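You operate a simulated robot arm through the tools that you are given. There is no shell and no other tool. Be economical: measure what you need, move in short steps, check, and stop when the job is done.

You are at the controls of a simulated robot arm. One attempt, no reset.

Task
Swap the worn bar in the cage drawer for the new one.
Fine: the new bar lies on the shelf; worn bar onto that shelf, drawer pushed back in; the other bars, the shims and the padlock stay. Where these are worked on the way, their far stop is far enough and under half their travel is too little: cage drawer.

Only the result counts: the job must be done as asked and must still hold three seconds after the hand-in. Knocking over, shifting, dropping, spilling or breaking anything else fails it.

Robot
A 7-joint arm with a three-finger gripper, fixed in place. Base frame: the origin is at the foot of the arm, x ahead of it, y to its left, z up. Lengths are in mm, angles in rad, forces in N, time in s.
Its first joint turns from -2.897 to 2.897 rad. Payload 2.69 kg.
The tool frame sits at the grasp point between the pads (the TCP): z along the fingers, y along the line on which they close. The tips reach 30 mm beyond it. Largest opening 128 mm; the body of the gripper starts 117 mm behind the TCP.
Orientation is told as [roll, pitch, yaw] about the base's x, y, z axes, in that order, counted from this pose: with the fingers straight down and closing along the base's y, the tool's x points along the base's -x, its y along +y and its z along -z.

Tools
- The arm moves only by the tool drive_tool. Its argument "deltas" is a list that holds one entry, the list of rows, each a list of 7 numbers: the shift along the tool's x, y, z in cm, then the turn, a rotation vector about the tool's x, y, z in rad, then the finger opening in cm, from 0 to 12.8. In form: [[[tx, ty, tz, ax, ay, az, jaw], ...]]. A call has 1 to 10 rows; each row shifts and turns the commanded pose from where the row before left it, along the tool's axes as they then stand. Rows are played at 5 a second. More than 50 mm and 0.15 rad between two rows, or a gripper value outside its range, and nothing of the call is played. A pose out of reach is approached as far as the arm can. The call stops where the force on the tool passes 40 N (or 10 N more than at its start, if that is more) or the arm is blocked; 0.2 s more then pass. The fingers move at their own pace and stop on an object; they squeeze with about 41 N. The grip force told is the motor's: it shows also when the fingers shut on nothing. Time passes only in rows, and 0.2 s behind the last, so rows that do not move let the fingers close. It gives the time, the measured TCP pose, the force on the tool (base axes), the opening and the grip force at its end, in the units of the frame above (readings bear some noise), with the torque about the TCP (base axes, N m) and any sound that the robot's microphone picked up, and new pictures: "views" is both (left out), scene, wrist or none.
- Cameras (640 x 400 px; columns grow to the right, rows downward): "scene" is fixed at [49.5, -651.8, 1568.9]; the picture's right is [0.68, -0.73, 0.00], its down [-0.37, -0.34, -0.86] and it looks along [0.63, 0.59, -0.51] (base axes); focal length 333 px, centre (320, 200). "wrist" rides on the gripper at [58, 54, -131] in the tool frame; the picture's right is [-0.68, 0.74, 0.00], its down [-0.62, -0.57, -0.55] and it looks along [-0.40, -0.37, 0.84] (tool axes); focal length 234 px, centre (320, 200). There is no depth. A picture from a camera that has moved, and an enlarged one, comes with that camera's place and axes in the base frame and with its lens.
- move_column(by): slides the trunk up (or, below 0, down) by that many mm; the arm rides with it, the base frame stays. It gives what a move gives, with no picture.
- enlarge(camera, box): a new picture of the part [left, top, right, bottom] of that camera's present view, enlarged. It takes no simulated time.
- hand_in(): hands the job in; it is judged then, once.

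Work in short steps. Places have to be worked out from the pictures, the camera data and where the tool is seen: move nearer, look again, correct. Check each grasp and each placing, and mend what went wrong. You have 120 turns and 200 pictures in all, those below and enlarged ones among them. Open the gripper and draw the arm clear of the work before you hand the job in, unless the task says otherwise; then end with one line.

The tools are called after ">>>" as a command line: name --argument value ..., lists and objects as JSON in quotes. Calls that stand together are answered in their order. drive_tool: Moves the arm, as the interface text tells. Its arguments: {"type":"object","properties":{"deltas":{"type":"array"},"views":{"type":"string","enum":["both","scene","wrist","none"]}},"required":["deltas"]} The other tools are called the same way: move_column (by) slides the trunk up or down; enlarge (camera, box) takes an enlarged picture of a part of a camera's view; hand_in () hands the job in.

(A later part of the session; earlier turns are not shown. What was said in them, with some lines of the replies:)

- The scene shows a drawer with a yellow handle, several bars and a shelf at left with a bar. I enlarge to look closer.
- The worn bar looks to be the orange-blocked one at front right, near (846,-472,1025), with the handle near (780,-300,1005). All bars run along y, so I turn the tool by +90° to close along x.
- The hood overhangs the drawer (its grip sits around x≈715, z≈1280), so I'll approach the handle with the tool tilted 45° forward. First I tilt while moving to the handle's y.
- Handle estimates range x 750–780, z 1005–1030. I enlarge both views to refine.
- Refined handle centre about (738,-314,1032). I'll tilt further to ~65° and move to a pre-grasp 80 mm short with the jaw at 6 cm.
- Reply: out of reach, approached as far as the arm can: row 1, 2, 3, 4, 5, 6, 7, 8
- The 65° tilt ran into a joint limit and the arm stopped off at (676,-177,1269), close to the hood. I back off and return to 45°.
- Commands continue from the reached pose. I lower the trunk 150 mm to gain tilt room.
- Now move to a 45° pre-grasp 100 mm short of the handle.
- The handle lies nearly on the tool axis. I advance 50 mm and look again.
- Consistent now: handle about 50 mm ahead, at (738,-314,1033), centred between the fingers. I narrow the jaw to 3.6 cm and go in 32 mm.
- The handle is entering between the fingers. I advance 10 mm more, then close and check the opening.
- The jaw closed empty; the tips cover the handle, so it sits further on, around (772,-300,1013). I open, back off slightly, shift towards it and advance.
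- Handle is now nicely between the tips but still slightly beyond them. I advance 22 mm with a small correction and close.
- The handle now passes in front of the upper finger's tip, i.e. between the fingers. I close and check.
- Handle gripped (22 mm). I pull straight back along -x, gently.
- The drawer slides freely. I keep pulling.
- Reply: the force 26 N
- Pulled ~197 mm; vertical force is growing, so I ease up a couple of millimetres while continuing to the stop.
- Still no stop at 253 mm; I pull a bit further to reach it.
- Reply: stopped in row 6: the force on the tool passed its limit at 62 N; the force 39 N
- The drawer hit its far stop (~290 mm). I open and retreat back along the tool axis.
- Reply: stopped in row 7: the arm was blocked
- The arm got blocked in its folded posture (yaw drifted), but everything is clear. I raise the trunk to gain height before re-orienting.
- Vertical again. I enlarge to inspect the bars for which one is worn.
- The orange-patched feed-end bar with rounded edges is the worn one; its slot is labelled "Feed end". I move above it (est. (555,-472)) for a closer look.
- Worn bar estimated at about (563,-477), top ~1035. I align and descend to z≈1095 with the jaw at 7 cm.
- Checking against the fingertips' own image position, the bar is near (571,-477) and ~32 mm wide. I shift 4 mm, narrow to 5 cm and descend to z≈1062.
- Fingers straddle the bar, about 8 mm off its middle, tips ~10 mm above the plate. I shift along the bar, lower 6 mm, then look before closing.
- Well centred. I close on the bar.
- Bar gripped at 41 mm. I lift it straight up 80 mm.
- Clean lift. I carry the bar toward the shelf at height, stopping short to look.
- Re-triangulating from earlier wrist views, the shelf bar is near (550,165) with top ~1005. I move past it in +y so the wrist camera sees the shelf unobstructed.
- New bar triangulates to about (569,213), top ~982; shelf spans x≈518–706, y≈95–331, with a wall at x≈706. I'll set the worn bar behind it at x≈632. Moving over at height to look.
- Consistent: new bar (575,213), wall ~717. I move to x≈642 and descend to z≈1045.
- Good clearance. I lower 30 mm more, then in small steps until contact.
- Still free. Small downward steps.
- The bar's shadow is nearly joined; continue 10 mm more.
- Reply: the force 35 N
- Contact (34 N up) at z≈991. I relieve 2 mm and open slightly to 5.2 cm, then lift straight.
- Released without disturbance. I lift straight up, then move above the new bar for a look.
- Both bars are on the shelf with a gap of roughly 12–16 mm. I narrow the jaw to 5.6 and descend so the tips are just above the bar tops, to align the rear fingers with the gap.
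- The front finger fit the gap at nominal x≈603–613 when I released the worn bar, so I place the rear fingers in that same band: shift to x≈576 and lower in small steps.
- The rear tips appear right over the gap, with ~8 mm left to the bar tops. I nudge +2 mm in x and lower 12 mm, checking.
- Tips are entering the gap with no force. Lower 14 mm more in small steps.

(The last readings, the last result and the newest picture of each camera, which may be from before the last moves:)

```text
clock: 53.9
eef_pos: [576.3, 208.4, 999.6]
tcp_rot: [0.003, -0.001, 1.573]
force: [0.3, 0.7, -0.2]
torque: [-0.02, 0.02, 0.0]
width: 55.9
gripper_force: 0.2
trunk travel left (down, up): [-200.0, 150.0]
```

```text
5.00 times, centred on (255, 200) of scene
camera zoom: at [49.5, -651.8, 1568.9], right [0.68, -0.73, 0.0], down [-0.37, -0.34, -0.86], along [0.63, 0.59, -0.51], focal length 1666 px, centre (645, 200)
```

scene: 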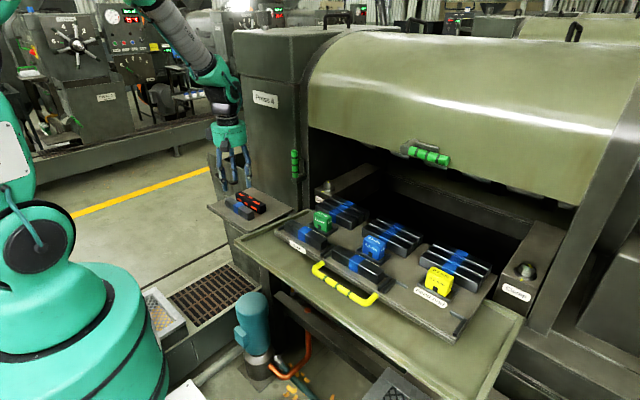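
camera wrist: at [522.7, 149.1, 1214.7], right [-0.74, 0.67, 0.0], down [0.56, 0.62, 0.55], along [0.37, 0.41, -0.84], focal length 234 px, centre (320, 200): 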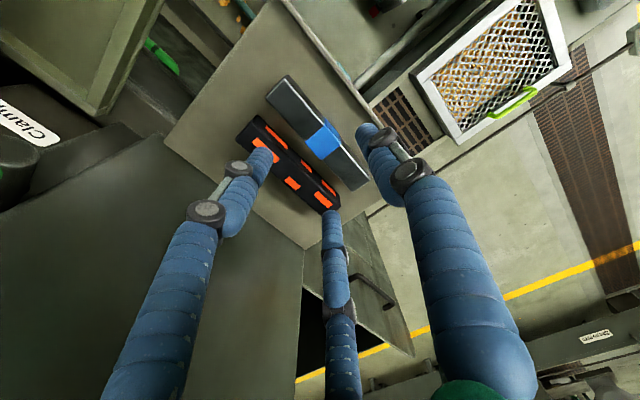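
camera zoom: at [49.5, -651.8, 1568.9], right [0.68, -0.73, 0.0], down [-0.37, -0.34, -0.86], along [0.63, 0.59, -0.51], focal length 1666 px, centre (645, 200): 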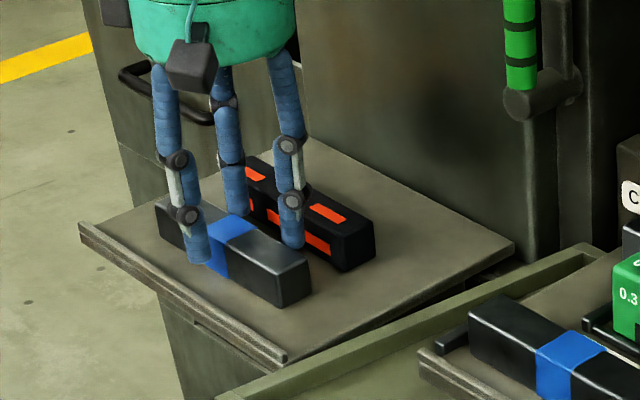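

The rear fingers slid the new bar a few mm forward (harmless—it's the one being picked up); the worn bar hasn't moved. I lower 6 mm and close.

>>> drive_tool --deltas '[[[0, 0, 0.3, 0, 0, 0, 5.6], [0, 0, 0.3, 0, 0, 0, 5.6], [0, 0, 0, 0, 0, 0, 5.0], [0, 0, 0, 0, 0, 0, 4.5], [0, 0, 0, 0, 0, 0, 2.5], [0, 0, 0, 0, 0, 0, 2.5], [0, 0, 0, 0, 0, 0, 2.5]]]' --views "wrist"

>>> enlarge --camera "scene" --box '[200, 160, 310, 240]'

```text
clock: 55.5
eef_pos: [578.0, 211.4, 995.0]
tcp_rot: [0.001, -0.001, 1.573]
force: [-0.6, -1.8, -0.4]
torque: [0.0, 0.02, 0.05]
width: 41.3
gripper_force: 40.9
trunk travel left (down, up): [-200.0, 150.0]
camera wrist: at [524.4, 150.3, 1126.0], right [-0.74, 0.67, 0.0], down [0.57, 0.62, 0.55], along [0.37, 0.41, -0.84], focal length 234 px, centre (320, 200)
```

wrist: 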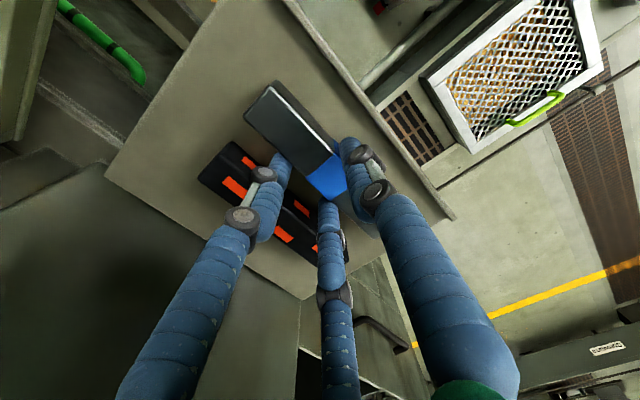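

```text
5.00 times, centred on (255, 200) of scene
camera zoom: at [49.5, -651.8, 1568.9], right [0.68, -0.73, 0.0], down [-0.37, -0.34, -0.86], along [0.63, 0.59, -0.51], focal length 1666 px, centre (645, 200)
```

zoom: 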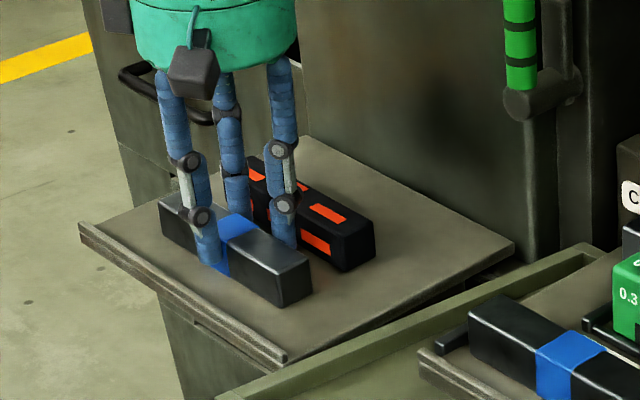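

Gripped (41 mm), and the held pose matches how the worn bar sat in the hand. I lift it clear.

>>> drive_tool --deltas '[[[0, 0, -0.7, 0, 0, 0, 2.5], [0, 0, -1.5, 0, 0, 0, 2.5], [0, 0, -3, 0, 0, 0, 2.5], [0, 0, -4, 0, 0, 0, 2.5], [0, 0.5, -4, 0, 0, 0, 2.5], [0, 1, -4, 0, 0, 0, 2.5], [0, 1, -2, 0, 0, 0, 2.5], [0, 0, 0, 0, 0, 0, 2.5]]]' --views "both"

>>> enlarge --camera "scene" --box '[190, 130, 330, 250]'

```text
clock: 57.3
eef_pos: [554.7, 210.1, 1187.1]
tcp_rot: [0.002, 0.001, 1.572]
force: [-0.2, -0.4, -3.2]
torque: [0.0, -0.08, -0.01]
width: 41.1
gripper_force: 41.1
trunk travel left (down, up): [-200.0, 150.0]
camera wrist: at [501.8, 151.1, 1317.1], right [-0.74, 0.67, 0.0], down [0.57, 0.62, 0.55], along [0.37, 0.41, -0.84], focal length 234 px, centre (320, 200)
```

scene: 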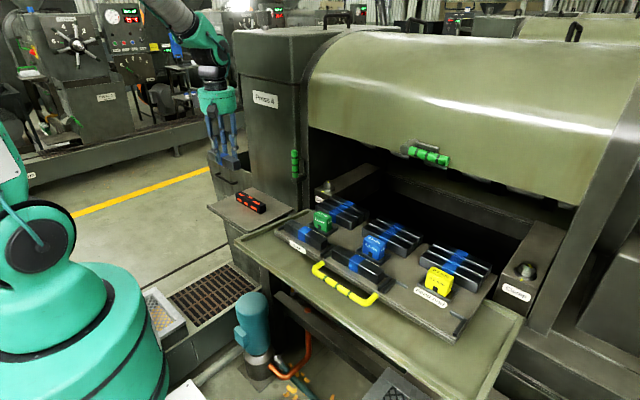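
wrist: 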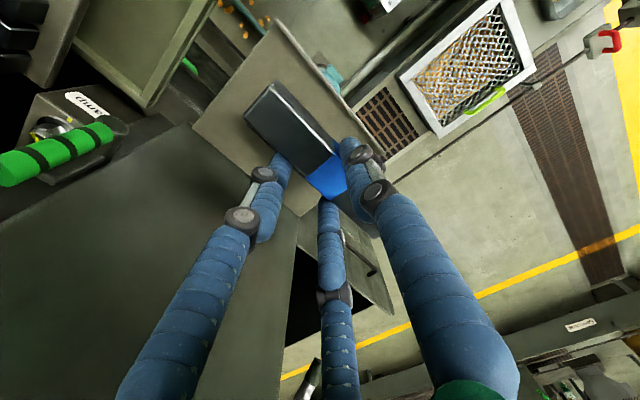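

```text
3.33 times, centred on (260, 190) of scene
camera zoom: at [49.5, -651.8, 1568.9], right [0.68, -0.73, 0.0], down [-0.37, -0.34, -0.86], along [0.63, 0.59, -0.51], focal length 1110 px, centre (520, 233)
```

zoom: 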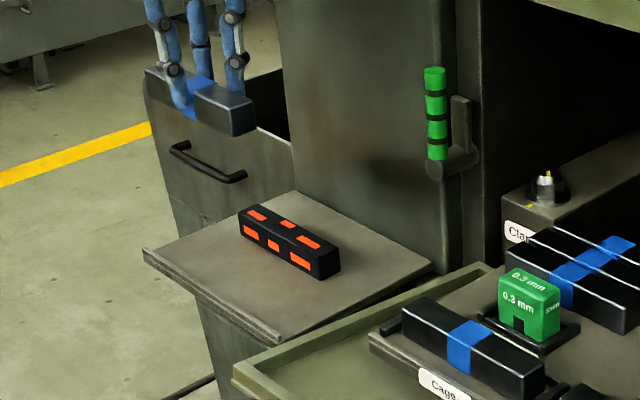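

Worn bar rests undisturbed on the shelf. I carry the new bar back toward the feed-end slot.

>>> drive_tool --deltas '[[[1.5, 1, 0, 0, 0, 0, 2.5], [3, 1, 0, 0, 0, 0, 2.5], [4.5, 1, 0, 0, 0, 0, 2.5], [4.8, 0, 0, 0, 0, 0, 2.5], [4.8, 0, 0, 0, 0, 0, 2.5], [4.8, 0, 0, 0, 0, 0, 2.5], [4.8, 0, 0, 0, 0, 0, 2.5], [4.8, 0, 0, 0, 0, 0, 2.5], [4.8, 0, 0, 0, 0, 0, 2.5], [4.8, 0, 0, 0, 0, 0, 2.5]]]' --views "none"

>>> drive_tool --deltas '[[[4.8, 0, 0, 0, 0, 0, 2.5], [4.8, 0, 0, 0, 0, 0, 2.5], [4.8, -0.5, 0, 0, 0, 0, 2.5], [4.6, -1, 0, 0, 0, 0, 2.5], [4.5, -1, 0, 0, 0, 0, 2.5], [2, -1, 0, 0, 0, 0, 2.5], [1, -1, 0, 0, 0, 0, 2.5], [0, 0, 0, 0, 0, 0, 2.5]]]' --views "both"

```text
clock: 59.5
eef_pos: [522.2, -216.9, 1184.9]
tcp_rot: [0.0, -0.002, 1.574]
force: [-0.2, -0.6, -3.9]
torque: [0.0, -0.03, 0.02]
width: 41.3
gripper_force: 40.7
trunk travel left (down, up): [-200.0, 150.0]
```

```text
clock: 61.3
eef_pos: [569.1, -480.3, 1184.7]
tcp_rot: [0.002, -0.002, 1.574]
force: [0.2, -0.4, -4.1]
torque: [0.0, -0.05, -0.02]
width: 41.1
gripper_force: 41.0
trunk travel left (down, up): [-200.0, 150.0]
camera wrist: at [515.6, -540.8, 1316.2], right [-0.74, 0.67, 0.0], down [0.57, 0.62, 0.55], along [0.37, 0.41, -0.84], focal length 234 px, centre (320, 200)
```

scene: 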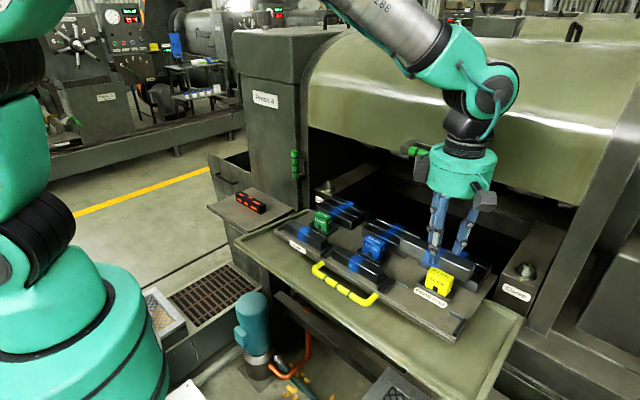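
wrist: 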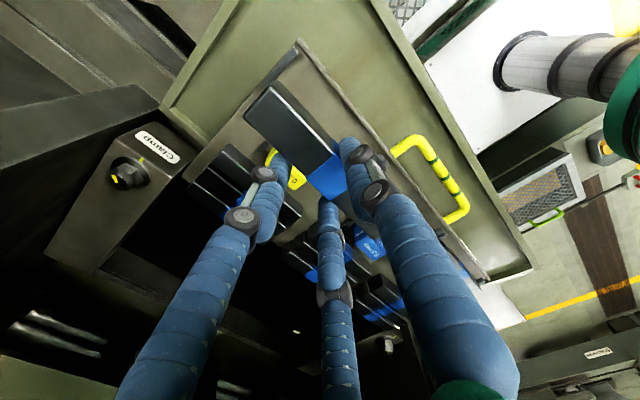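

I lower to z≈1137, the same pose where I photographed the worn bar, to compare the bar's position along y.

>>> drive_tool --deltas '[[[0, 0, 2.5, 0, 0, 0, 2.5], [0, -0.1, 2.25, 0, 0, 0, 2.5], [0, 0, 0, 0, 0, 0, 2.5]]]' --views "wrist"

>>> enlarge --camera "scene" --box '[340, 190, 520, 340]'

```text
clock: 62.1
eef_pos: [570.3, -480.7, 1139.6]
tcp_rot: [-0.001, 0.0, 1.572]
force: [-0.8, -0.3, -4.2]
torque: [-0.02, -0.02, 0.01]
width: 41.4
gripper_force: 41.2
trunk travel left (down, up): [-200.0, 150.0]
camera wrist: at [517.2, -540.1, 1269.4], right [-0.74, 0.67, 0.0], down [0.57, 0.62, 0.55], along [0.37, 0.41, -0.84], focal length 234 px, centre (320, 200)
```

wrist: 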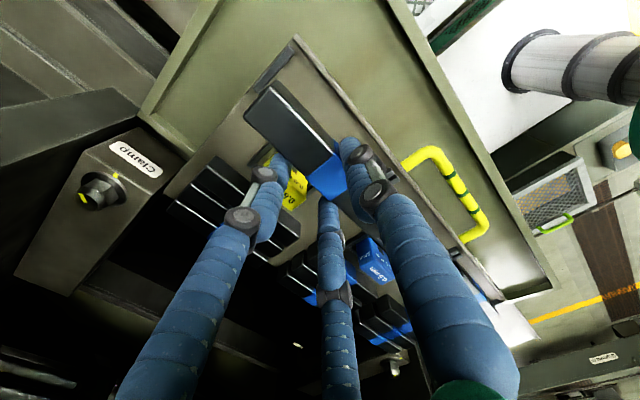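

```text
2.67 times, centred on (430, 265) of scene
camera zoom: at [49.5, -651.8, 1568.9], right [0.68, -0.73, 0.0], down [-0.37, -0.34, -0.86], along [0.63, 0.59, -0.51], focal length 888 px, centre (27, 27)
```

zoom: 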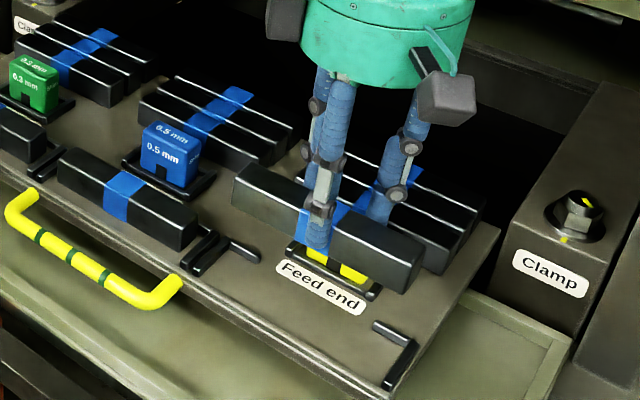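

The new bar sits ~4 mm further toward -y in the hand than the worn one did, so I shift +3.5 mm in y and lower to z≈1070.

>>> drive_tool --deltas '[[[-0.35, 0, 0, 0, 0, 0, 2.5], [0, 0, 2.5, 0, 0, 0, 2.5], [0, 0, 2.5, 0, 0, 0, 2.5], [0, 0, 1.3, 0, 0, 0, 2.5], [0, 0, 0.6, 0, 0, 0, 2.5], [0, 0, 0, 0, 0, 0, 2.5]]]' --views "wrist"

>>> enlarge --camera "scene" --box '[380, 240, 500, 330]'

>>> enlarge --camera "wrist" --box '[180, 20, 460, 220]'

```text
clock: 63.5
eef_pos: [570.7, -476.7, 1069.7]
tcp_rot: [0.001, -0.002, 1.573]
force: [0.2, 0.1, -4.2]
torque: [0.0, -0.06, -0.02]
width: 41.1
gripper_force: 40.5
trunk travel left (down, up): [-200.0, 150.0]
camera wrist: at [517.1, -536.8, 1200.4], right [-0.74, 0.67, 0.0], down [0.57, 0.62, 0.55], along [0.37, 0.41, -0.84], focal length 234 px, centre (320, 200)
```

wrist: 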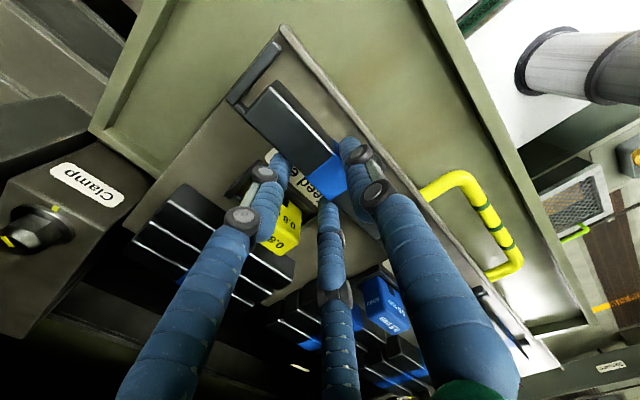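

```text
4.44 times, centred on (440, 285) of scene
camera zoom: at [49.5, -651.8, 1568.9], right [0.68, -0.73, 0.0], down [-0.37, -0.34, -0.86], along [0.63, 0.59, -0.51], focal length 1481 px, centre (-213, -178)
```

zoom: 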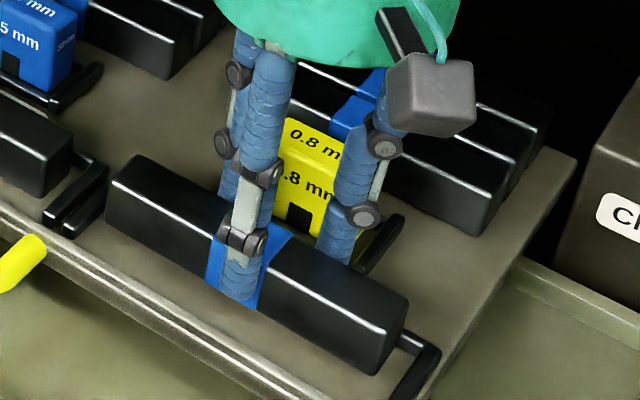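

```text
2.00 times, centred on (320, 120) of wrist
camera zoom: at [517.1, -536.8, 1200.4], right [-0.74, 0.67, 0.0], down [0.57, 0.62, 0.55], along [0.37, 0.41, -0.84], focal length 468 px, centre (320, 360)
```

zoom: 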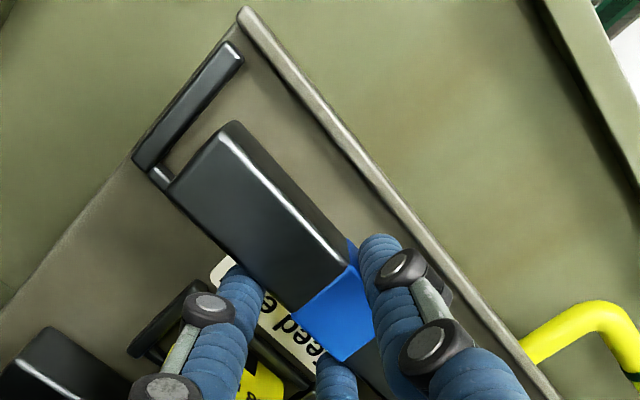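

Ends line up with where the worn bar sat (columns ~105–408). I lower in small steps to contact.

>>> drive_tool --deltas '[[[0, 0, 0.3, 0, 0, 0, 2.5], [0, 0, 0.3, 0, 0, 0, 2.5], [0, 0, 0.2, 0, 0, 0, 2.5], [0, 0, 0, 0, 0, 0, 2.5]]]' --views "none"

>>> enlarge --camera "scene" --box '[380, 240, 500, 330]'

```text
clock: 64.5
eef_pos: [569.4, -476.4, 1062.0]
tcp_rot: [0.002, -0.002, 1.573]
force: [0.0, 0.7, -3.7]
torque: [-0.02, -0.01, 0.01]
width: 41.4
gripper_force: 41.3
trunk travel left (down, up): [-200.0, 150.0]
```

```text
4.44 times, centred on (440, 285) of scene
camera zoom: at [49.5, -651.8, 1568.9], right [0.68, -0.73, 0.0], down [-0.37, -0.34, -0.86], along [0.63, 0.59, -0.51], focal length 1481 px, centre (-213, -178)
```

zoom: 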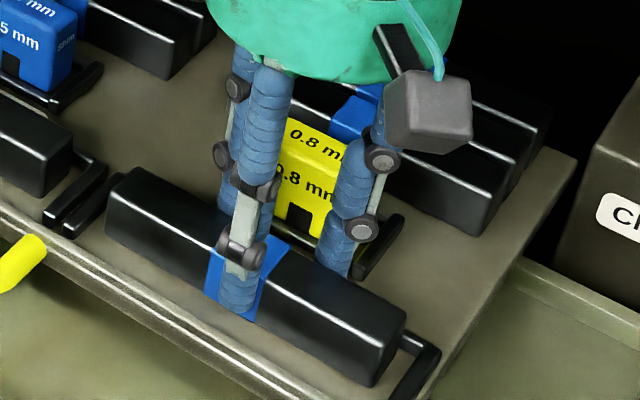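

>>> drive_tool --deltas '[[[0, 0, 0.15, 0, 0, 0, 2.5], [0, 0, 0.15, 0, 0, 0, 2.5], [0, 0, 0, 0, 0, 0, 2.5]]]' --views "none"

```text
clock: 65.3
eef_pos: [571.3, -476.6, 1061.7]
tcp_rot: [-0.002, 0.001, 1.574]
force: [-0.8, -0.9, 23.3]
torque: [1.19, 0.45, 0.1]
width: 41.5
gripper_force: 40.6
trunk travel left (down, up): [-200.0, 150.0]
```

Contact at the expected height but with an off-centre torque; I look at both ends before releasing.

>>> enlarge --camera "scene" --box '[390, 250, 480, 320]'

>>> enlarge --camera "wrist" --box '[220, 20, 440, 220]'

```text
5.71 times, centred on (435, 285) of scene
camera zoom: at [49.5, -651.8, 1568.9], right [0.68, -0.73, 0.0], down [-0.37, -0.34, -0.86], along [0.63, 0.59, -0.51], focal length 1904 px, centre (-337, -286)
```

zoom: 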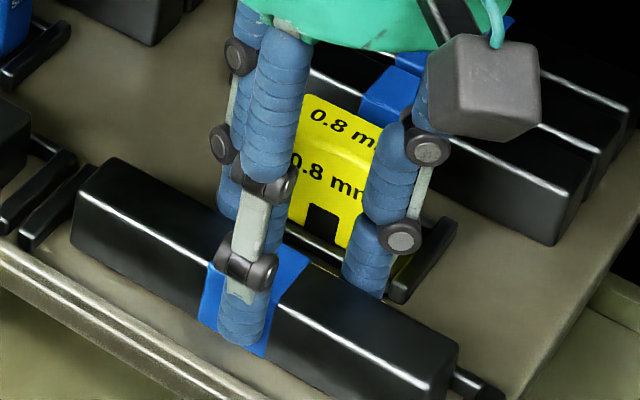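

```text
2.00 times, centred on (330, 120) of wrist
camera zoom: at [517.1, -536.6, 1191.9], right [-0.74, 0.67, 0.0], down [0.56, 0.62, 0.55], along [0.37, 0.4, -0.84], focal length 468 px, centre (300, 360)
```

zoom: 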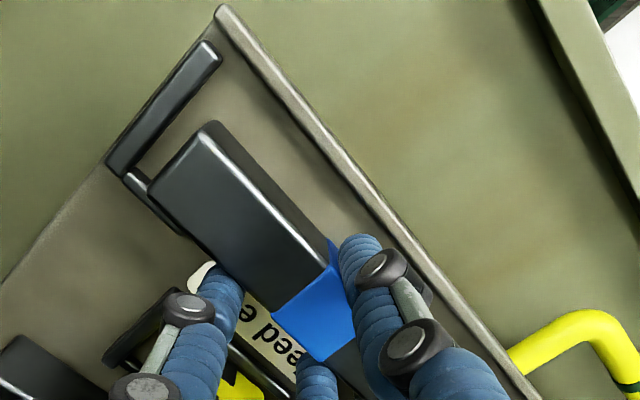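

Position matches the worn bar's original seat at both ends; torque is likely a slight tilt in the grip. I ease up 1 mm and release gradually.

>>> drive_tool --deltas '[[[0, 0, -0.1, 0, 0, 0, 2.5], [0, 0, 0, 0, 0, 0, 4.3], [0, 0, 0, 0, 0, 0, 5.0], [0, 0, 0, 0, 0, 0, 5.0]]]' --views "none"

>>> enlarge --camera "scene" --box '[380, 240, 500, 330]'

```text
clock: 66.3
eef_pos: [571.4, -476.2, 1058.8]
tcp_rot: [0.002, -0.001, 1.572]
force: [-0.2, 0.5, -0.6]
torque: [0.04, 0.0, 0.03]
width: 49.9
gripper_force: 0.1
trunk travel left (down, up): [-200.0, 150.0]
```

```text
4.44 times, centred on (440, 285) of scene
camera zoom: at [49.5, -651.8, 1568.9], right [0.68, -0.73, 0.0], down [-0.37, -0.34, -0.86], along [0.63, 0.59, -0.51], focal length 1481 px, centre (-213, -178)
```

zoom: 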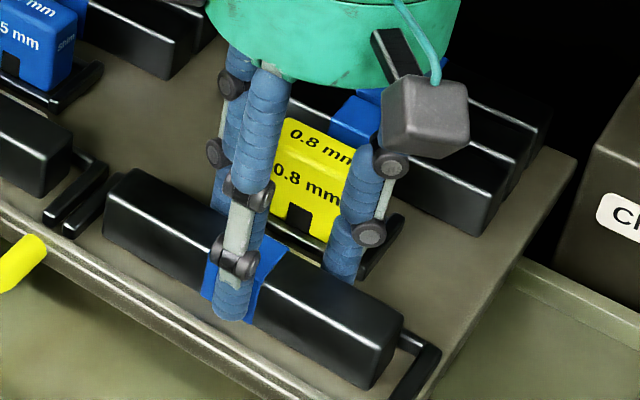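

The bar is free and seated. I lift straight up and inspect.

>>> drive_tool --deltas '[[[0, 0, -1.0, 0, 0, 0, 5.0], [0, 0, -3, 0, 0, 0, 5.0], [0, 0, -4.5, 0, 0, 0, 5.0], [0, 0, -4.5, 0, 0, 0, 5.0], [0, 4, -3, 0, 0, 0, 5.0], [0, 4, -3, 0, 0, 0, 5.0], [0, 0, 0, 0, 0, 0, 5.0]]]' --views "both"

>>> enlarge --camera "scene" --box '[380, 240, 500, 330]'

```text
clock: 67.9
eef_pos: [489.7, -474.9, 1252.4]
tcp_rot: [0.001, 0.0, 1.575]
force: [-0.6, -0.4, 1.0]
torque: [-0.06, -0.1, 0.01]
width: 50.3
gripper_force: 0.1
trunk travel left (down, up): [-200.0, 150.0]
camera wrist: at [436.1, -535.6, 1381.9], right [-0.74, 0.67, 0.0], down [0.56, 0.62, 0.55], along [0.37, 0.41, -0.84], focal length 234 px, centre (320, 200)
```

scene: 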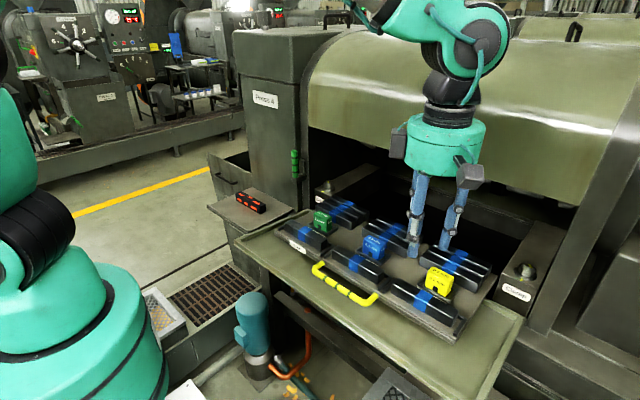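
wrist: 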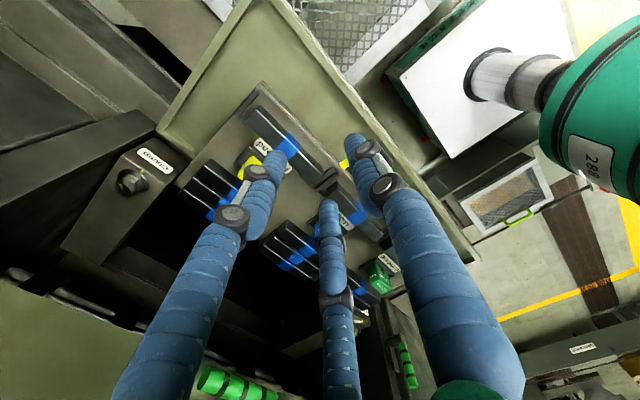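

```text
4.44 times, centred on (440, 285) of scene
camera zoom: at [49.5, -651.8, 1568.9], right [0.68, -0.73, 0.0], down [-0.37, -0.34, -0.86], along [0.63, 0.59, -0.51], focal length 1481 px, centre (-213, -178)
```

zoom: 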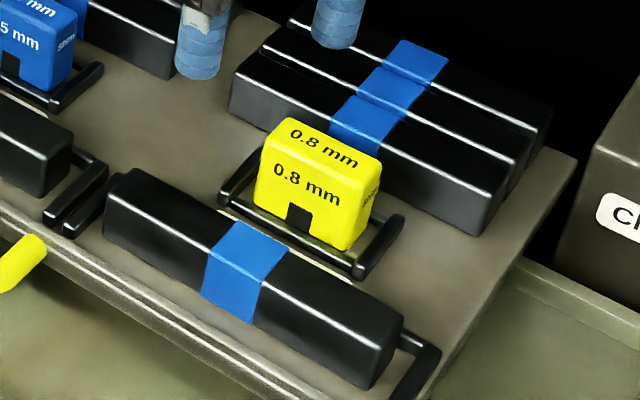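

The new bar sits properly in the feed-end slot. Next I push the drawer back: first part with vertical closed fingers in front of the handle (est. x≈490, y≈-303, z≈1018). I move above and in front of it.

>>> drive_tool --deltas '[[[-4.3, 1.5, 0, 0, 0, 0, 0], [-4.3, 1.5, 0, 0, 0, 0, 0], [-4.3, 1.5, 1.5, 0, 0, 0, 0], [-4.1, 1.5, 2, 0, 0, 0, 0], [0, 0, 4, 0, 0, 0, 0], [0, 0, 4, 0, 0, 0, 0], [0, 0, 0, 0, 0, 0, 0]]]' --views "both"

>>> enlarge --camera "scene" --box '[290, 230, 410, 330]'

```text
clock: 69.5
eef_pos: [431.3, -307.8, 1132.9]
tcp_rot: [0.002, -0.001, 1.573]
force: [-0.3, 0.0, -0.2]
torque: [0.05, 0.01, -0.05]
width: 2.0
gripper_force: 31.4
trunk travel left (down, up): [-200.0, 150.0]
camera wrist: at [376.9, -367.1, 1263.9], right [-0.74, 0.67, 0.0], down [0.57, 0.62, 0.55], along [0.37, 0.41, -0.84], focal length 234 px, centre (320, 200)
```

scene: 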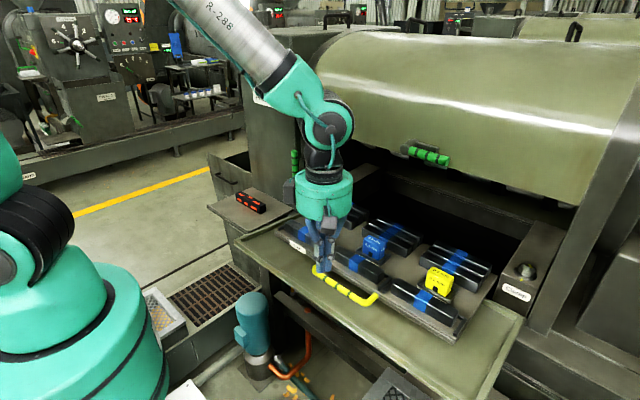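
wrist: 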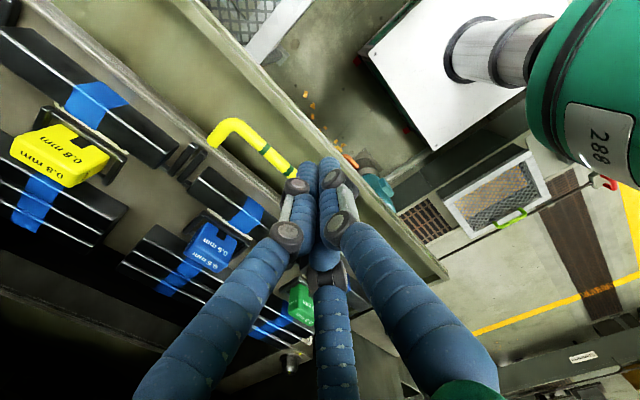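

```text
4.00 times, centred on (350, 280) of scene
camera zoom: at [49.5, -651.8, 1568.9], right [0.68, -0.73, 0.0], down [-0.37, -0.34, -0.86], along [0.63, 0.59, -0.51], focal length 1333 px, centre (200, -120)
```

zoom: 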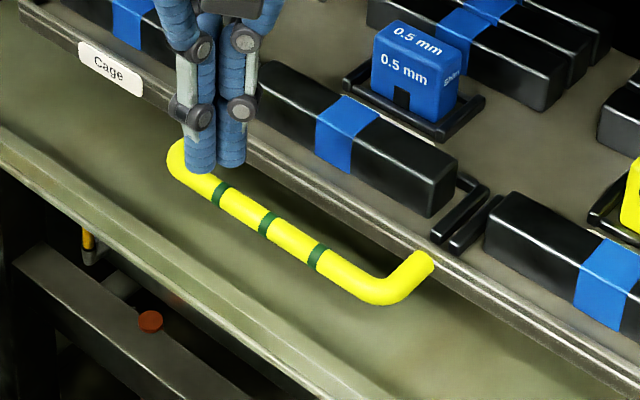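

Handle is at about (482,-302,1018), tray rim at z≈979. I descend in front of the handle to z≈1035, then push gently.

>>> drive_tool --deltas '[[[0, 0, 4, 0, 0, 0, 0], [0, 0, 3.5, 0, 0, 0, 0], [0, 0, 2.3, 0, 0, 0, 0], [0, 0, 0, 0, 0, 0, 0]]]' --views "wrist"

>>> enlarge --camera "scene" --box '[290, 230, 410, 330]'

```text
clock: 70.5
eef_pos: [430.1, -305.4, 1037.2]
tcp_rot: [0.001, -0.003, 1.573]
force: [0.2, -0.3, 0.7]
torque: [-0.02, 0.02, 0.01]
width: 2.2
gripper_force: 31.5
trunk travel left (down, up): [-200.0, 150.0]
camera wrist: at [376.8, -365.7, 1168.6], right [-0.74, 0.67, 0.0], down [0.57, 0.62, 0.55], along [0.37, 0.41, -0.84], focal length 234 px, centre (320, 200)
```

wrist: 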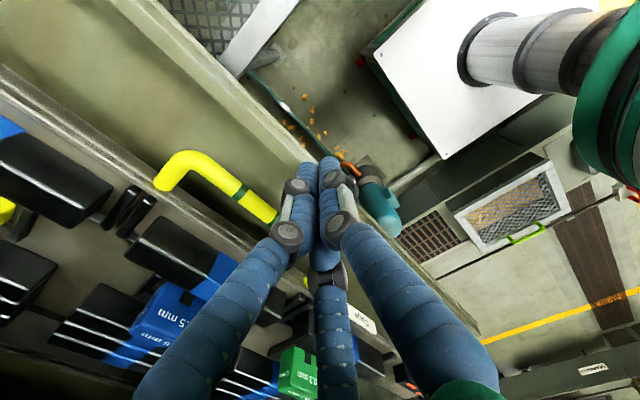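

```text
4.00 times, centred on (350, 280) of scene
camera zoom: at [49.5, -651.8, 1568.9], right [0.68, -0.73, 0.0], down [-0.37, -0.34, -0.86], along [0.63, 0.59, -0.51], focal length 1333 px, centre (200, -120)
```

zoom: 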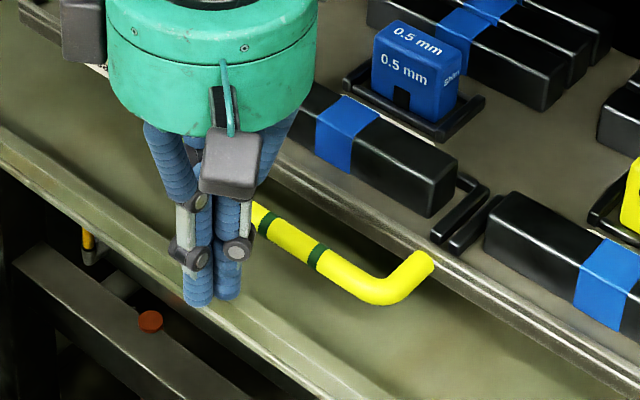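

Tips are at z≈1000, clear of the rim. I push +x slowly.

>>> drive_tool --deltas '[[[0, -1.2, 0, 0, 0, 0, 0], [0, -0.8, 0, 0, 0, 0, 0], [0, -0.6, 0, 0, 0, 0, 0], [0, -0.6, 0, 0, 0, 0, 0], [0, -0.6, 0, 0, 0, 0, 0], [0, -0.8, 0, 0, 0, 0, 0], [0, -1, 0, 0, 0, 0, 0], [0, -1, 0, 0, 0, 0, 0], [0, -1, 0, 0, 0, 0, 0], [0, -0.6, 0, 0, 0, 0, 0]]]' --views "scene"

>>> enlarge --camera "scene" --box '[290, 200, 470, 330]'

```text
clock: 72.7
eef_pos: [513.7, -307.3, 1036.7]
tcp_rot: [0.0, 0.0, 1.572]
force: [0.6, 0.7, -0.9]
torque: [0.0, 0.01, 0.01]
width: 2.2
gripper_force: 31.6
trunk travel left (down, up): [-200.0, 150.0]
```

scene: 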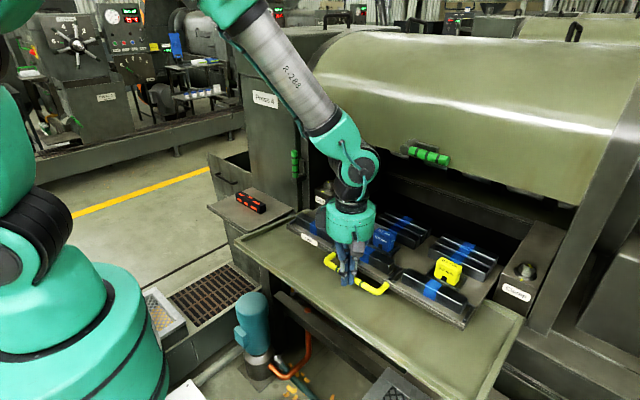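

```text
3.08 times, centred on (380, 265) of scene
camera zoom: at [49.5, -651.8, 1568.9], right [0.68, -0.73, 0.0], down [-0.37, -0.34, -0.86], along [0.63, 0.59, -0.51], focal length 1025 px, centre (135, 0)
```

zoom: 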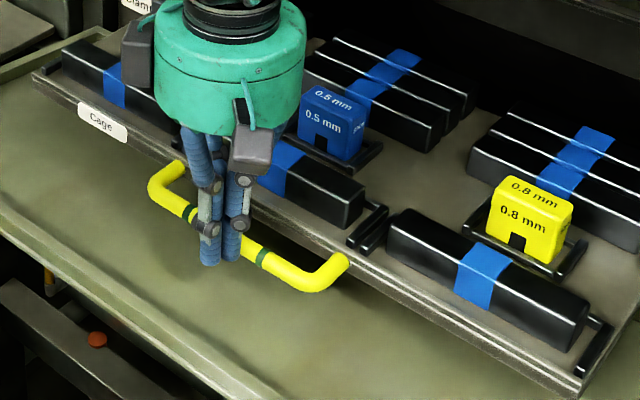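

The drawer slides in smoothly. I push another ~85 mm, staying clear of the hood.

>>> drive_tool --deltas '[[[0, -0.8, 0, 0, 0, 0, 0], [0, -1, 0, 0, 0, 0, 0], [0, -1, 0, 0, 0, 0, 0], [0, -1, 0, 0, 0, 0, 0], [0, -1, 0, 0, 0, 0, 0], [0, -1, 0, 0, 0, 0, 0], [0, -1, 0, 0, 0, 0, 0], [0, -1, 0, 0, 0, 0, 0], [0, -0.6, 0, 0, 0, 0, 0]]]' --views "both"

```text
clock: 74.7
eef_pos: [596.5, -308.7, 1036.1]
tcp_rot: [0.0, 0.002, 1.573]
force: [0.2, 0.2, -0.8]
torque: [0.02, 0.01, -0.05]
width: 2.1
gripper_force: 31.3
trunk travel left (down, up): [-200.0, 150.0]
camera wrist: at [542.9, -367.1, 1166.8], right [-0.74, 0.67, 0.0], down [0.56, 0.62, 0.55], along [0.37, 0.41, -0.84], focal length 234 px, centre (320, 200)
```

scene: 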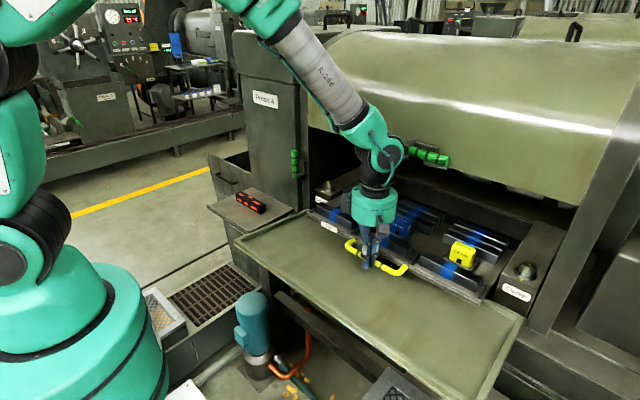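
wrist: 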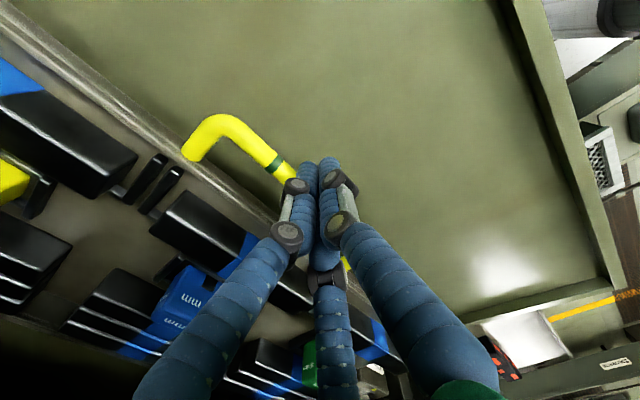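

About 120 mm in by this method (rest must go under the hood). I back off, rise, tilt to 45° and then lower the trunk 200 mm as before.

>>> drive_tool --deltas '[[[0, 3, 0, 0, 0, 0, 4.4], [0, 3, -3, 0, 0, 0, 4.4], [0, 0, -5, 0, 0, 0, 4.4], [0, 0, -5, 0, 0, 0, 4.4], [0, 0, -5, 0, 0, 0, 4.4], [0, 0, -5, 0, 0, 0, 4.4], [0, 0, -5, 0, 0, 0, 4.4]]]' --views "none"

>>> drive_tool --deltas '[[[0, 0, 0, 0.131, 0, 0, 4.4], [0, 0, 0, 0.131, 0, 0, 4.4], [0, 0, 0, 0.131, 0, 0, 4.4], [0, 0, 0, 0.131, 0, 0, 4.4], [0, 0, 0, 0.131, 0, 0, 4.4], [0, 0, 0, 0.13, 0, 0, 4.4], [0, 0, 0, 0, 0, 0, 4.4]]]' --views "none"

>>> move_column --by -200

>>> drive_tool --deltas '[[[0, 0, 0, 0, 0, 0, 4.4]]]' --views "both"

```text
clock: 76.3
eef_pos: [533.7, -304.3, 1319.3]
tcp_rot: [0.003, 0.0, 1.571]
force: [-0.3, 0.4, 0.4]
torque: [0.0, 0.0, 0.0]
width: 44.3
gripper_force: 0.1
trunk travel left (down, up): [-200.0, 150.0]
```

```text
clock: 77.9
eef_pos: [539.5, -307.7, 1314.3]
tcp_rot: [-0.783, -0.003, 1.573]
force: [0.8, -1.7, -0.4]
torque: [0.15, 0.04, 0.12]
width: 44.0
gripper_force: 0.0
trunk travel left (down, up): [-200.0, 150.0]
```

```text
clock: 80.1
eef_pos: [536.4, -306.3, 1118.1]
tcp_rot: [-0.784, 0.002, 1.573]
force: [0.5, 0.0, -0.7]
torque: [-0.02, 0.05, 0.07]
width: 44.0
gripper_force: 0.2
trunk travel left (down, up): [0.0, 350.0]
```

```text
clock: 80.5
eef_pos: [537.1, -305.8, 1116.9]
tcp_rot: [-0.783, 0.0, 1.573]
force: [0.7, 0.1, -0.1]
torque: [0.0, 0.0, 0.02]
width: 44.1
gripper_force: 0.1
trunk travel left (down, up): [0.0, 350.0]
camera wrist: at [406.2, -366.7, 1171.2], right [-0.52, 0.68, -0.52], down [0.01, 0.62, 0.79], along [0.85, 0.41, -0.33], focal length 234 px, centre (320, 200)
```

scene: 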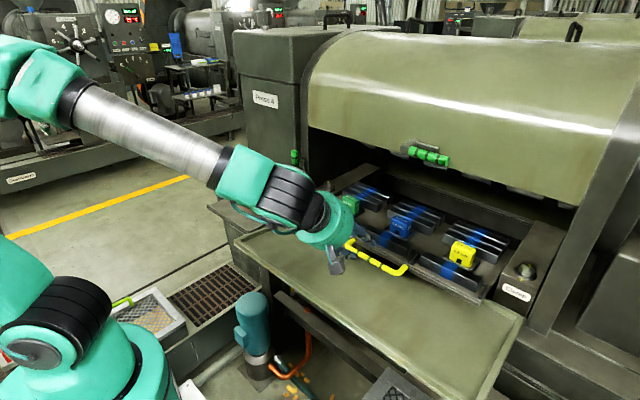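
wrist: 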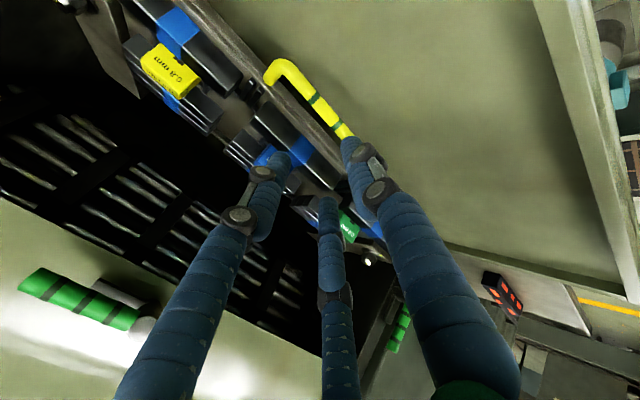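

The tool axis already aims at the handle (≈(628,-305,1023)). I advance 95 mm along it and check.

>>> drive_tool --deltas '[[[0, 0, 3, 0, 0, 0, 4.4], [0, 0, 3, 0, 0, 0, 4.4], [0, 0, 2.5, 0, 0, 0, 4.4], [0, 0, 1, 0, 0, 0, 4.4], [0, 0, 0, 0, 0, 0, 4.4]]]' --views "none"

>>> enlarge --camera "wrist" --box '[200, 60, 440, 210]'

```text
clock: 81.7
eef_pos: [603.9, -306.0, 1048.6]
tcp_rot: [-0.784, -0.001, 1.573]
force: [0.4, 0.3, 0.4]
torque: [0.0, -0.01, 0.0]
width: 44.2
gripper_force: 0.1
trunk travel left (down, up): [0.0, 350.0]
```

```text
2.67 times, centred on (320, 135) of wrist
camera zoom: at [473.9, -365.9, 1102.8], right [-0.52, 0.68, -0.52], down [0.01, 0.62, 0.79], along [0.85, 0.41, -0.33], focal length 624 px, centre (320, 373)
```

zoom: 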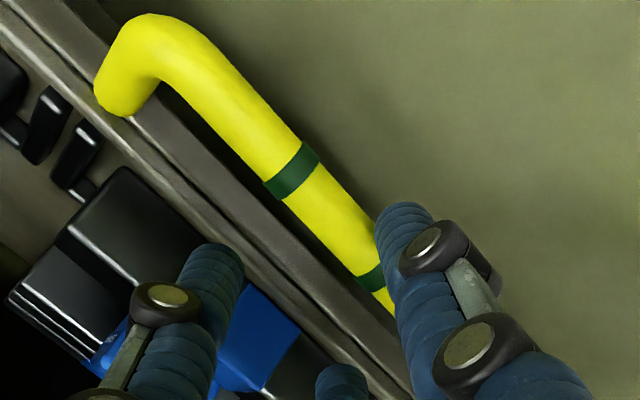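

The handle lies ~14 mm toward the lower finger; I shift accordingly, advance 20 mm and recheck.

>>> drive_tool --deltas '[[[0, 1.4, 0, 0, 0, 0, 4.4], [0, 0, 1.0, 0, 0, 0, 4.4], [0, 0, 1.0, 0, 0, 0, 4.4], [0, 0, 0, 0, 0, 0, 4.4]]]' --views "none"

>>> enlarge --camera "wrist" --box '[200, 60, 440, 210]'

```text
clock: 82.7
eef_pos: [607.7, -306.6, 1025.1]
tcp_rot: [-0.782, 0.0, 1.572]
force: [0.6, 0.2, -0.7]
torque: [0.02, 0.01, 0.01]
width: 44.0
gripper_force: 0.0
trunk travel left (down, up): [0.0, 350.0]
```

```text
2.67 times, centred on (320, 135) of wrist
camera zoom: at [477.4, -366.6, 1079.7], right [-0.52, 0.68, -0.52], down [0.01, 0.62, 0.79], along [0.85, 0.41, -0.33], focal length 624 px, centre (320, 373)
```

zoom: 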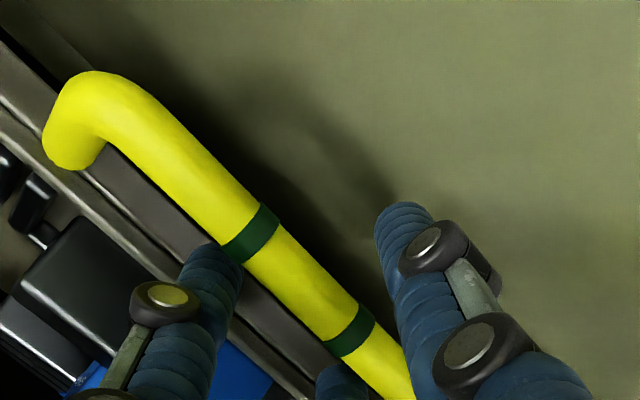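

This matches the earlier successful pre-grasp view. I advance 4 mm and close.

>>> drive_tool --deltas '[[[0, 0, 0.4, 0, 0, 0, 4.4], [0, 0, 0, 0, 0, 0, 0], [0, 0, 0, 0, 0, 0, 0], [0, 0, 0, 0, 0, 0, 0]]]' --views "none"

```text
clock: 83.7
eef_pos: [610.7, -306.6, 1024.1]
tcp_rot: [-0.783, 0.0, 1.574]
force: [2.8, 7.1, 8.0]
torque: [0.62, -0.1, -0.1]
width: 22.4
gripper_force: 45.1
trunk travel left (down, up): [0.0, 350.0]
```

Handle gripped. I push +x toward the closed position (~773).

>>> drive_tool --deltas '[[[0, -0.5, 0.5, 0, 0, 0, 0], [0, -0.8, 0.8, 0, 0, 0, 0], [0, -1, 1, 0, 0, 0, 0], [0, -1, 1, 0, 0, 0, 0], [0, -1, 1, 0, 0, 0, 0], [0, -1, 1, 0, 0, 0, 0], [0, -1, 1, 0, 0, 0, 0], [0, -1, 1, 0, 0, 0, 0], [0, -1, 1, 0, 0, 0, 0], [0, -0.8, 0.8, 0, 0, 0, 0]]]' --views "scene"

```text
clock: 85.9
eef_pos: [740.0, -306.7, 1023.6]
tcp_rot: [-0.787, -0.002, 1.573]
force: [2.1, 10.6, 12.4]
torque: [0.52, -0.09, -0.27]
width: 22.1
gripper_force: 44.4
trunk travel left (down, up): [0.0, 350.0]
```

scene: 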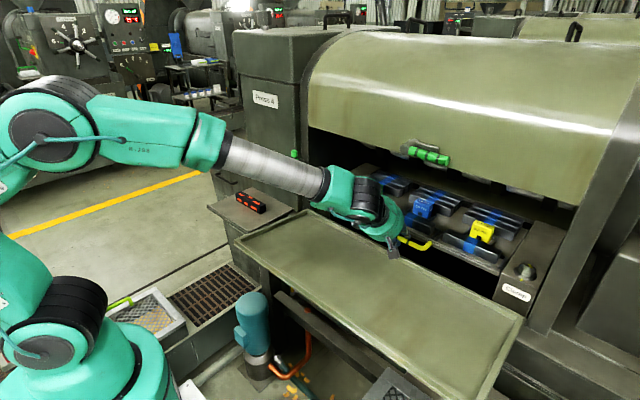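

Continuing the last ~35 mm slowly until it stops.

>>> drive_tool --deltas '[[[0, -0.6, 0.6, 0, 0, 0, 0], [0, -0.6, 0.6, 0, 0, 0, 0], [0, -0.5, 0.5, 0, 0, 0, 0], [0, -0.4, 0.4, 0, 0, 0, 0], [0, -0.25, 0.25, 0, 0, 0, 0], [0, -0.2, 0.2, 0, 0, 0, 0], [0, -0.2, 0.2, 0, 0, 0, 0]]]' --views "scene"

```text
clock: 87.5
eef_pos: [775.2, -306.4, 1023.1]
tcp_rot: [-0.784, -0.003, 1.575]
force: [-30.0, 9.3, 14.6]
torque: [0.86, 0.25, 0.21]
width: 21.8
gripper_force: 44.6
trunk travel left (down, up): [0.0, 350.0]
stopped in row 7: the force on the tool passed its limit at 44 N (the readings are from after the stop); the commanded pose is now the measured one
```

scene: 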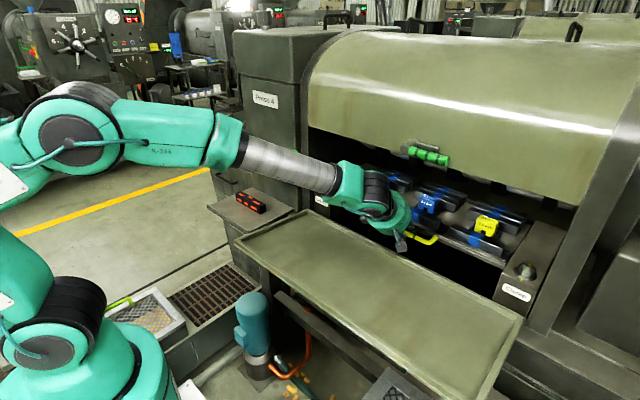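

The drawer is at its closed stop (x≈775). I open and withdraw along the tool axis.

>>> drive_tool --deltas '[[[0, 0, 0, 0, 0, 0, 4.4], [0, 0, 0, 0, 0, 0, 4.4], [0, 0, 0, 0, 0, 0, 4.4], [0, 0, -1.5, 0, 0, 0, 4.4], [0, 0, -3, 0, 0, 0, 4.4], [0, 0, -4, 0, 0, 0, 4.4], [0, 0, -4.5, 0, 0, 0, 4.4], [0, 0, -4.5, 0, 0, 0, 4.4], [0, 0, -4.5, 0, 0, 0, 4.4], [0, 0, -4.5, 0, 0, 0, 4.4]]]' --views "both"

>>> enlarge --camera "scene" --box '[310, 140, 550, 310]'

>>> enlarge --camera "scene" --box '[190, 140, 330, 260]'

```text
clock: 89.7
eef_pos: [589.9, -309.3, 1207.4]
tcp_rot: [-0.781, -0.003, 1.572]
force: [1.1, -0.6, -0.5]
torque: [0.04, 0.01, 0.01]
width: 44.2
gripper_force: 0.1
trunk travel left (down, up): [0.0, 350.0]
camera wrist: at [458.9, -368.8, 1261.1], right [-0.53, 0.68, -0.52], down [0.01, 0.61, 0.79], along [0.85, 0.41, -0.33], focal length 234 px, centre (320, 200)
```

scene: 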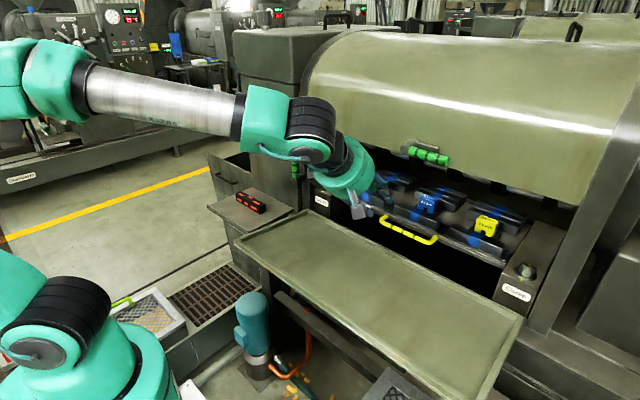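
wrist: 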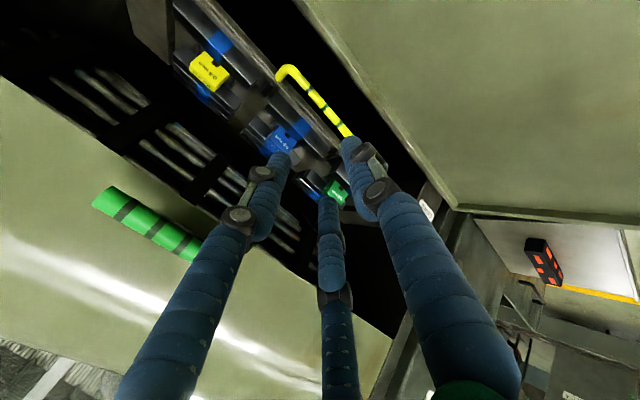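

```text
2.35 times, centred on (430, 225) of scene
camera zoom: at [49.5, -651.8, 1568.9], right [0.68, -0.73, 0.0], down [-0.37, -0.34, -0.86], along [0.63, 0.59, -0.51], focal length 784 px, centre (61, 141)
```

zoom: 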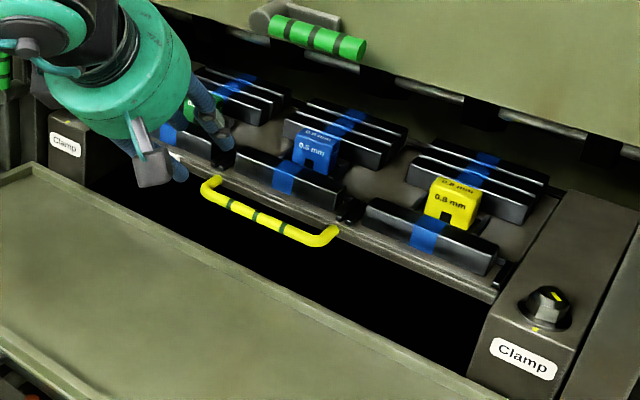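

```text
3.33 times, centred on (260, 200) of scene
camera zoom: at [49.5, -651.8, 1568.9], right [0.68, -0.73, 0.0], down [-0.37, -0.34, -0.86], along [0.63, 0.59, -0.51], focal length 1110 px, centre (520, 200)
```

zoom: 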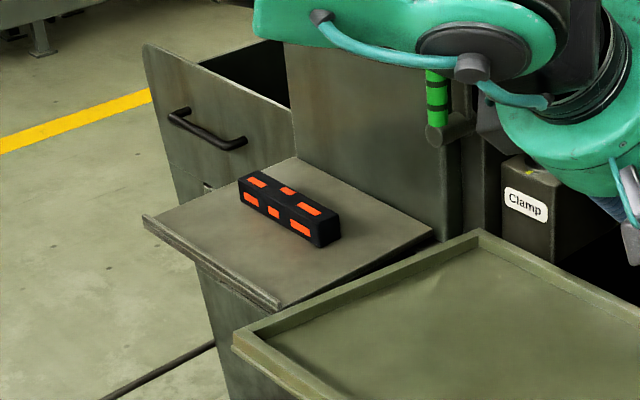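

Drawer is back at its original closed position with the new bar seated, the worn bar lies on the shelf, and the shims and other bars look undisturbed. I draw the arm a bit further clear with the gripper open.

>>> drive_tool --deltas '[[[0, 2, -4, 0, 0, 0, 8], [0, 0, 0, 0, 0, 0, 8], [0, 0, 0, 0, 0, 0, 8]]]' --views "scene"

```text
clock: 90.5
eef_pos: [545.6, -309.8, 1222.3]
tcp_rot: [-0.781, -0.002, 1.572]
force: [0.5, 0.3, 0.0]
torque: [0.0, -0.01, -0.02]
width: 80.0
gripper_force: 0.1
trunk travel left (down, up): [0.0, 350.0]
```

scene: 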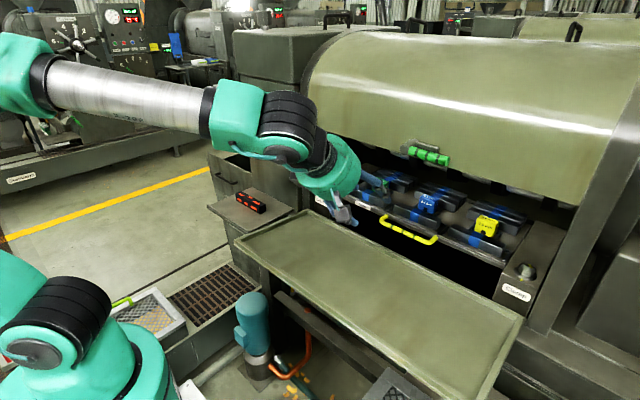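

Everything is in place and the arm is clear, so I hand in.

>>> hand_in

```text
The job is handed in.
```

The new bar is in the feed-end slot, the worn bar is on the shelf, the cage drawer is pushed back to its closed stop, and the job is handed in. I took the orange-patched bar with rounded edges to be the worn one.
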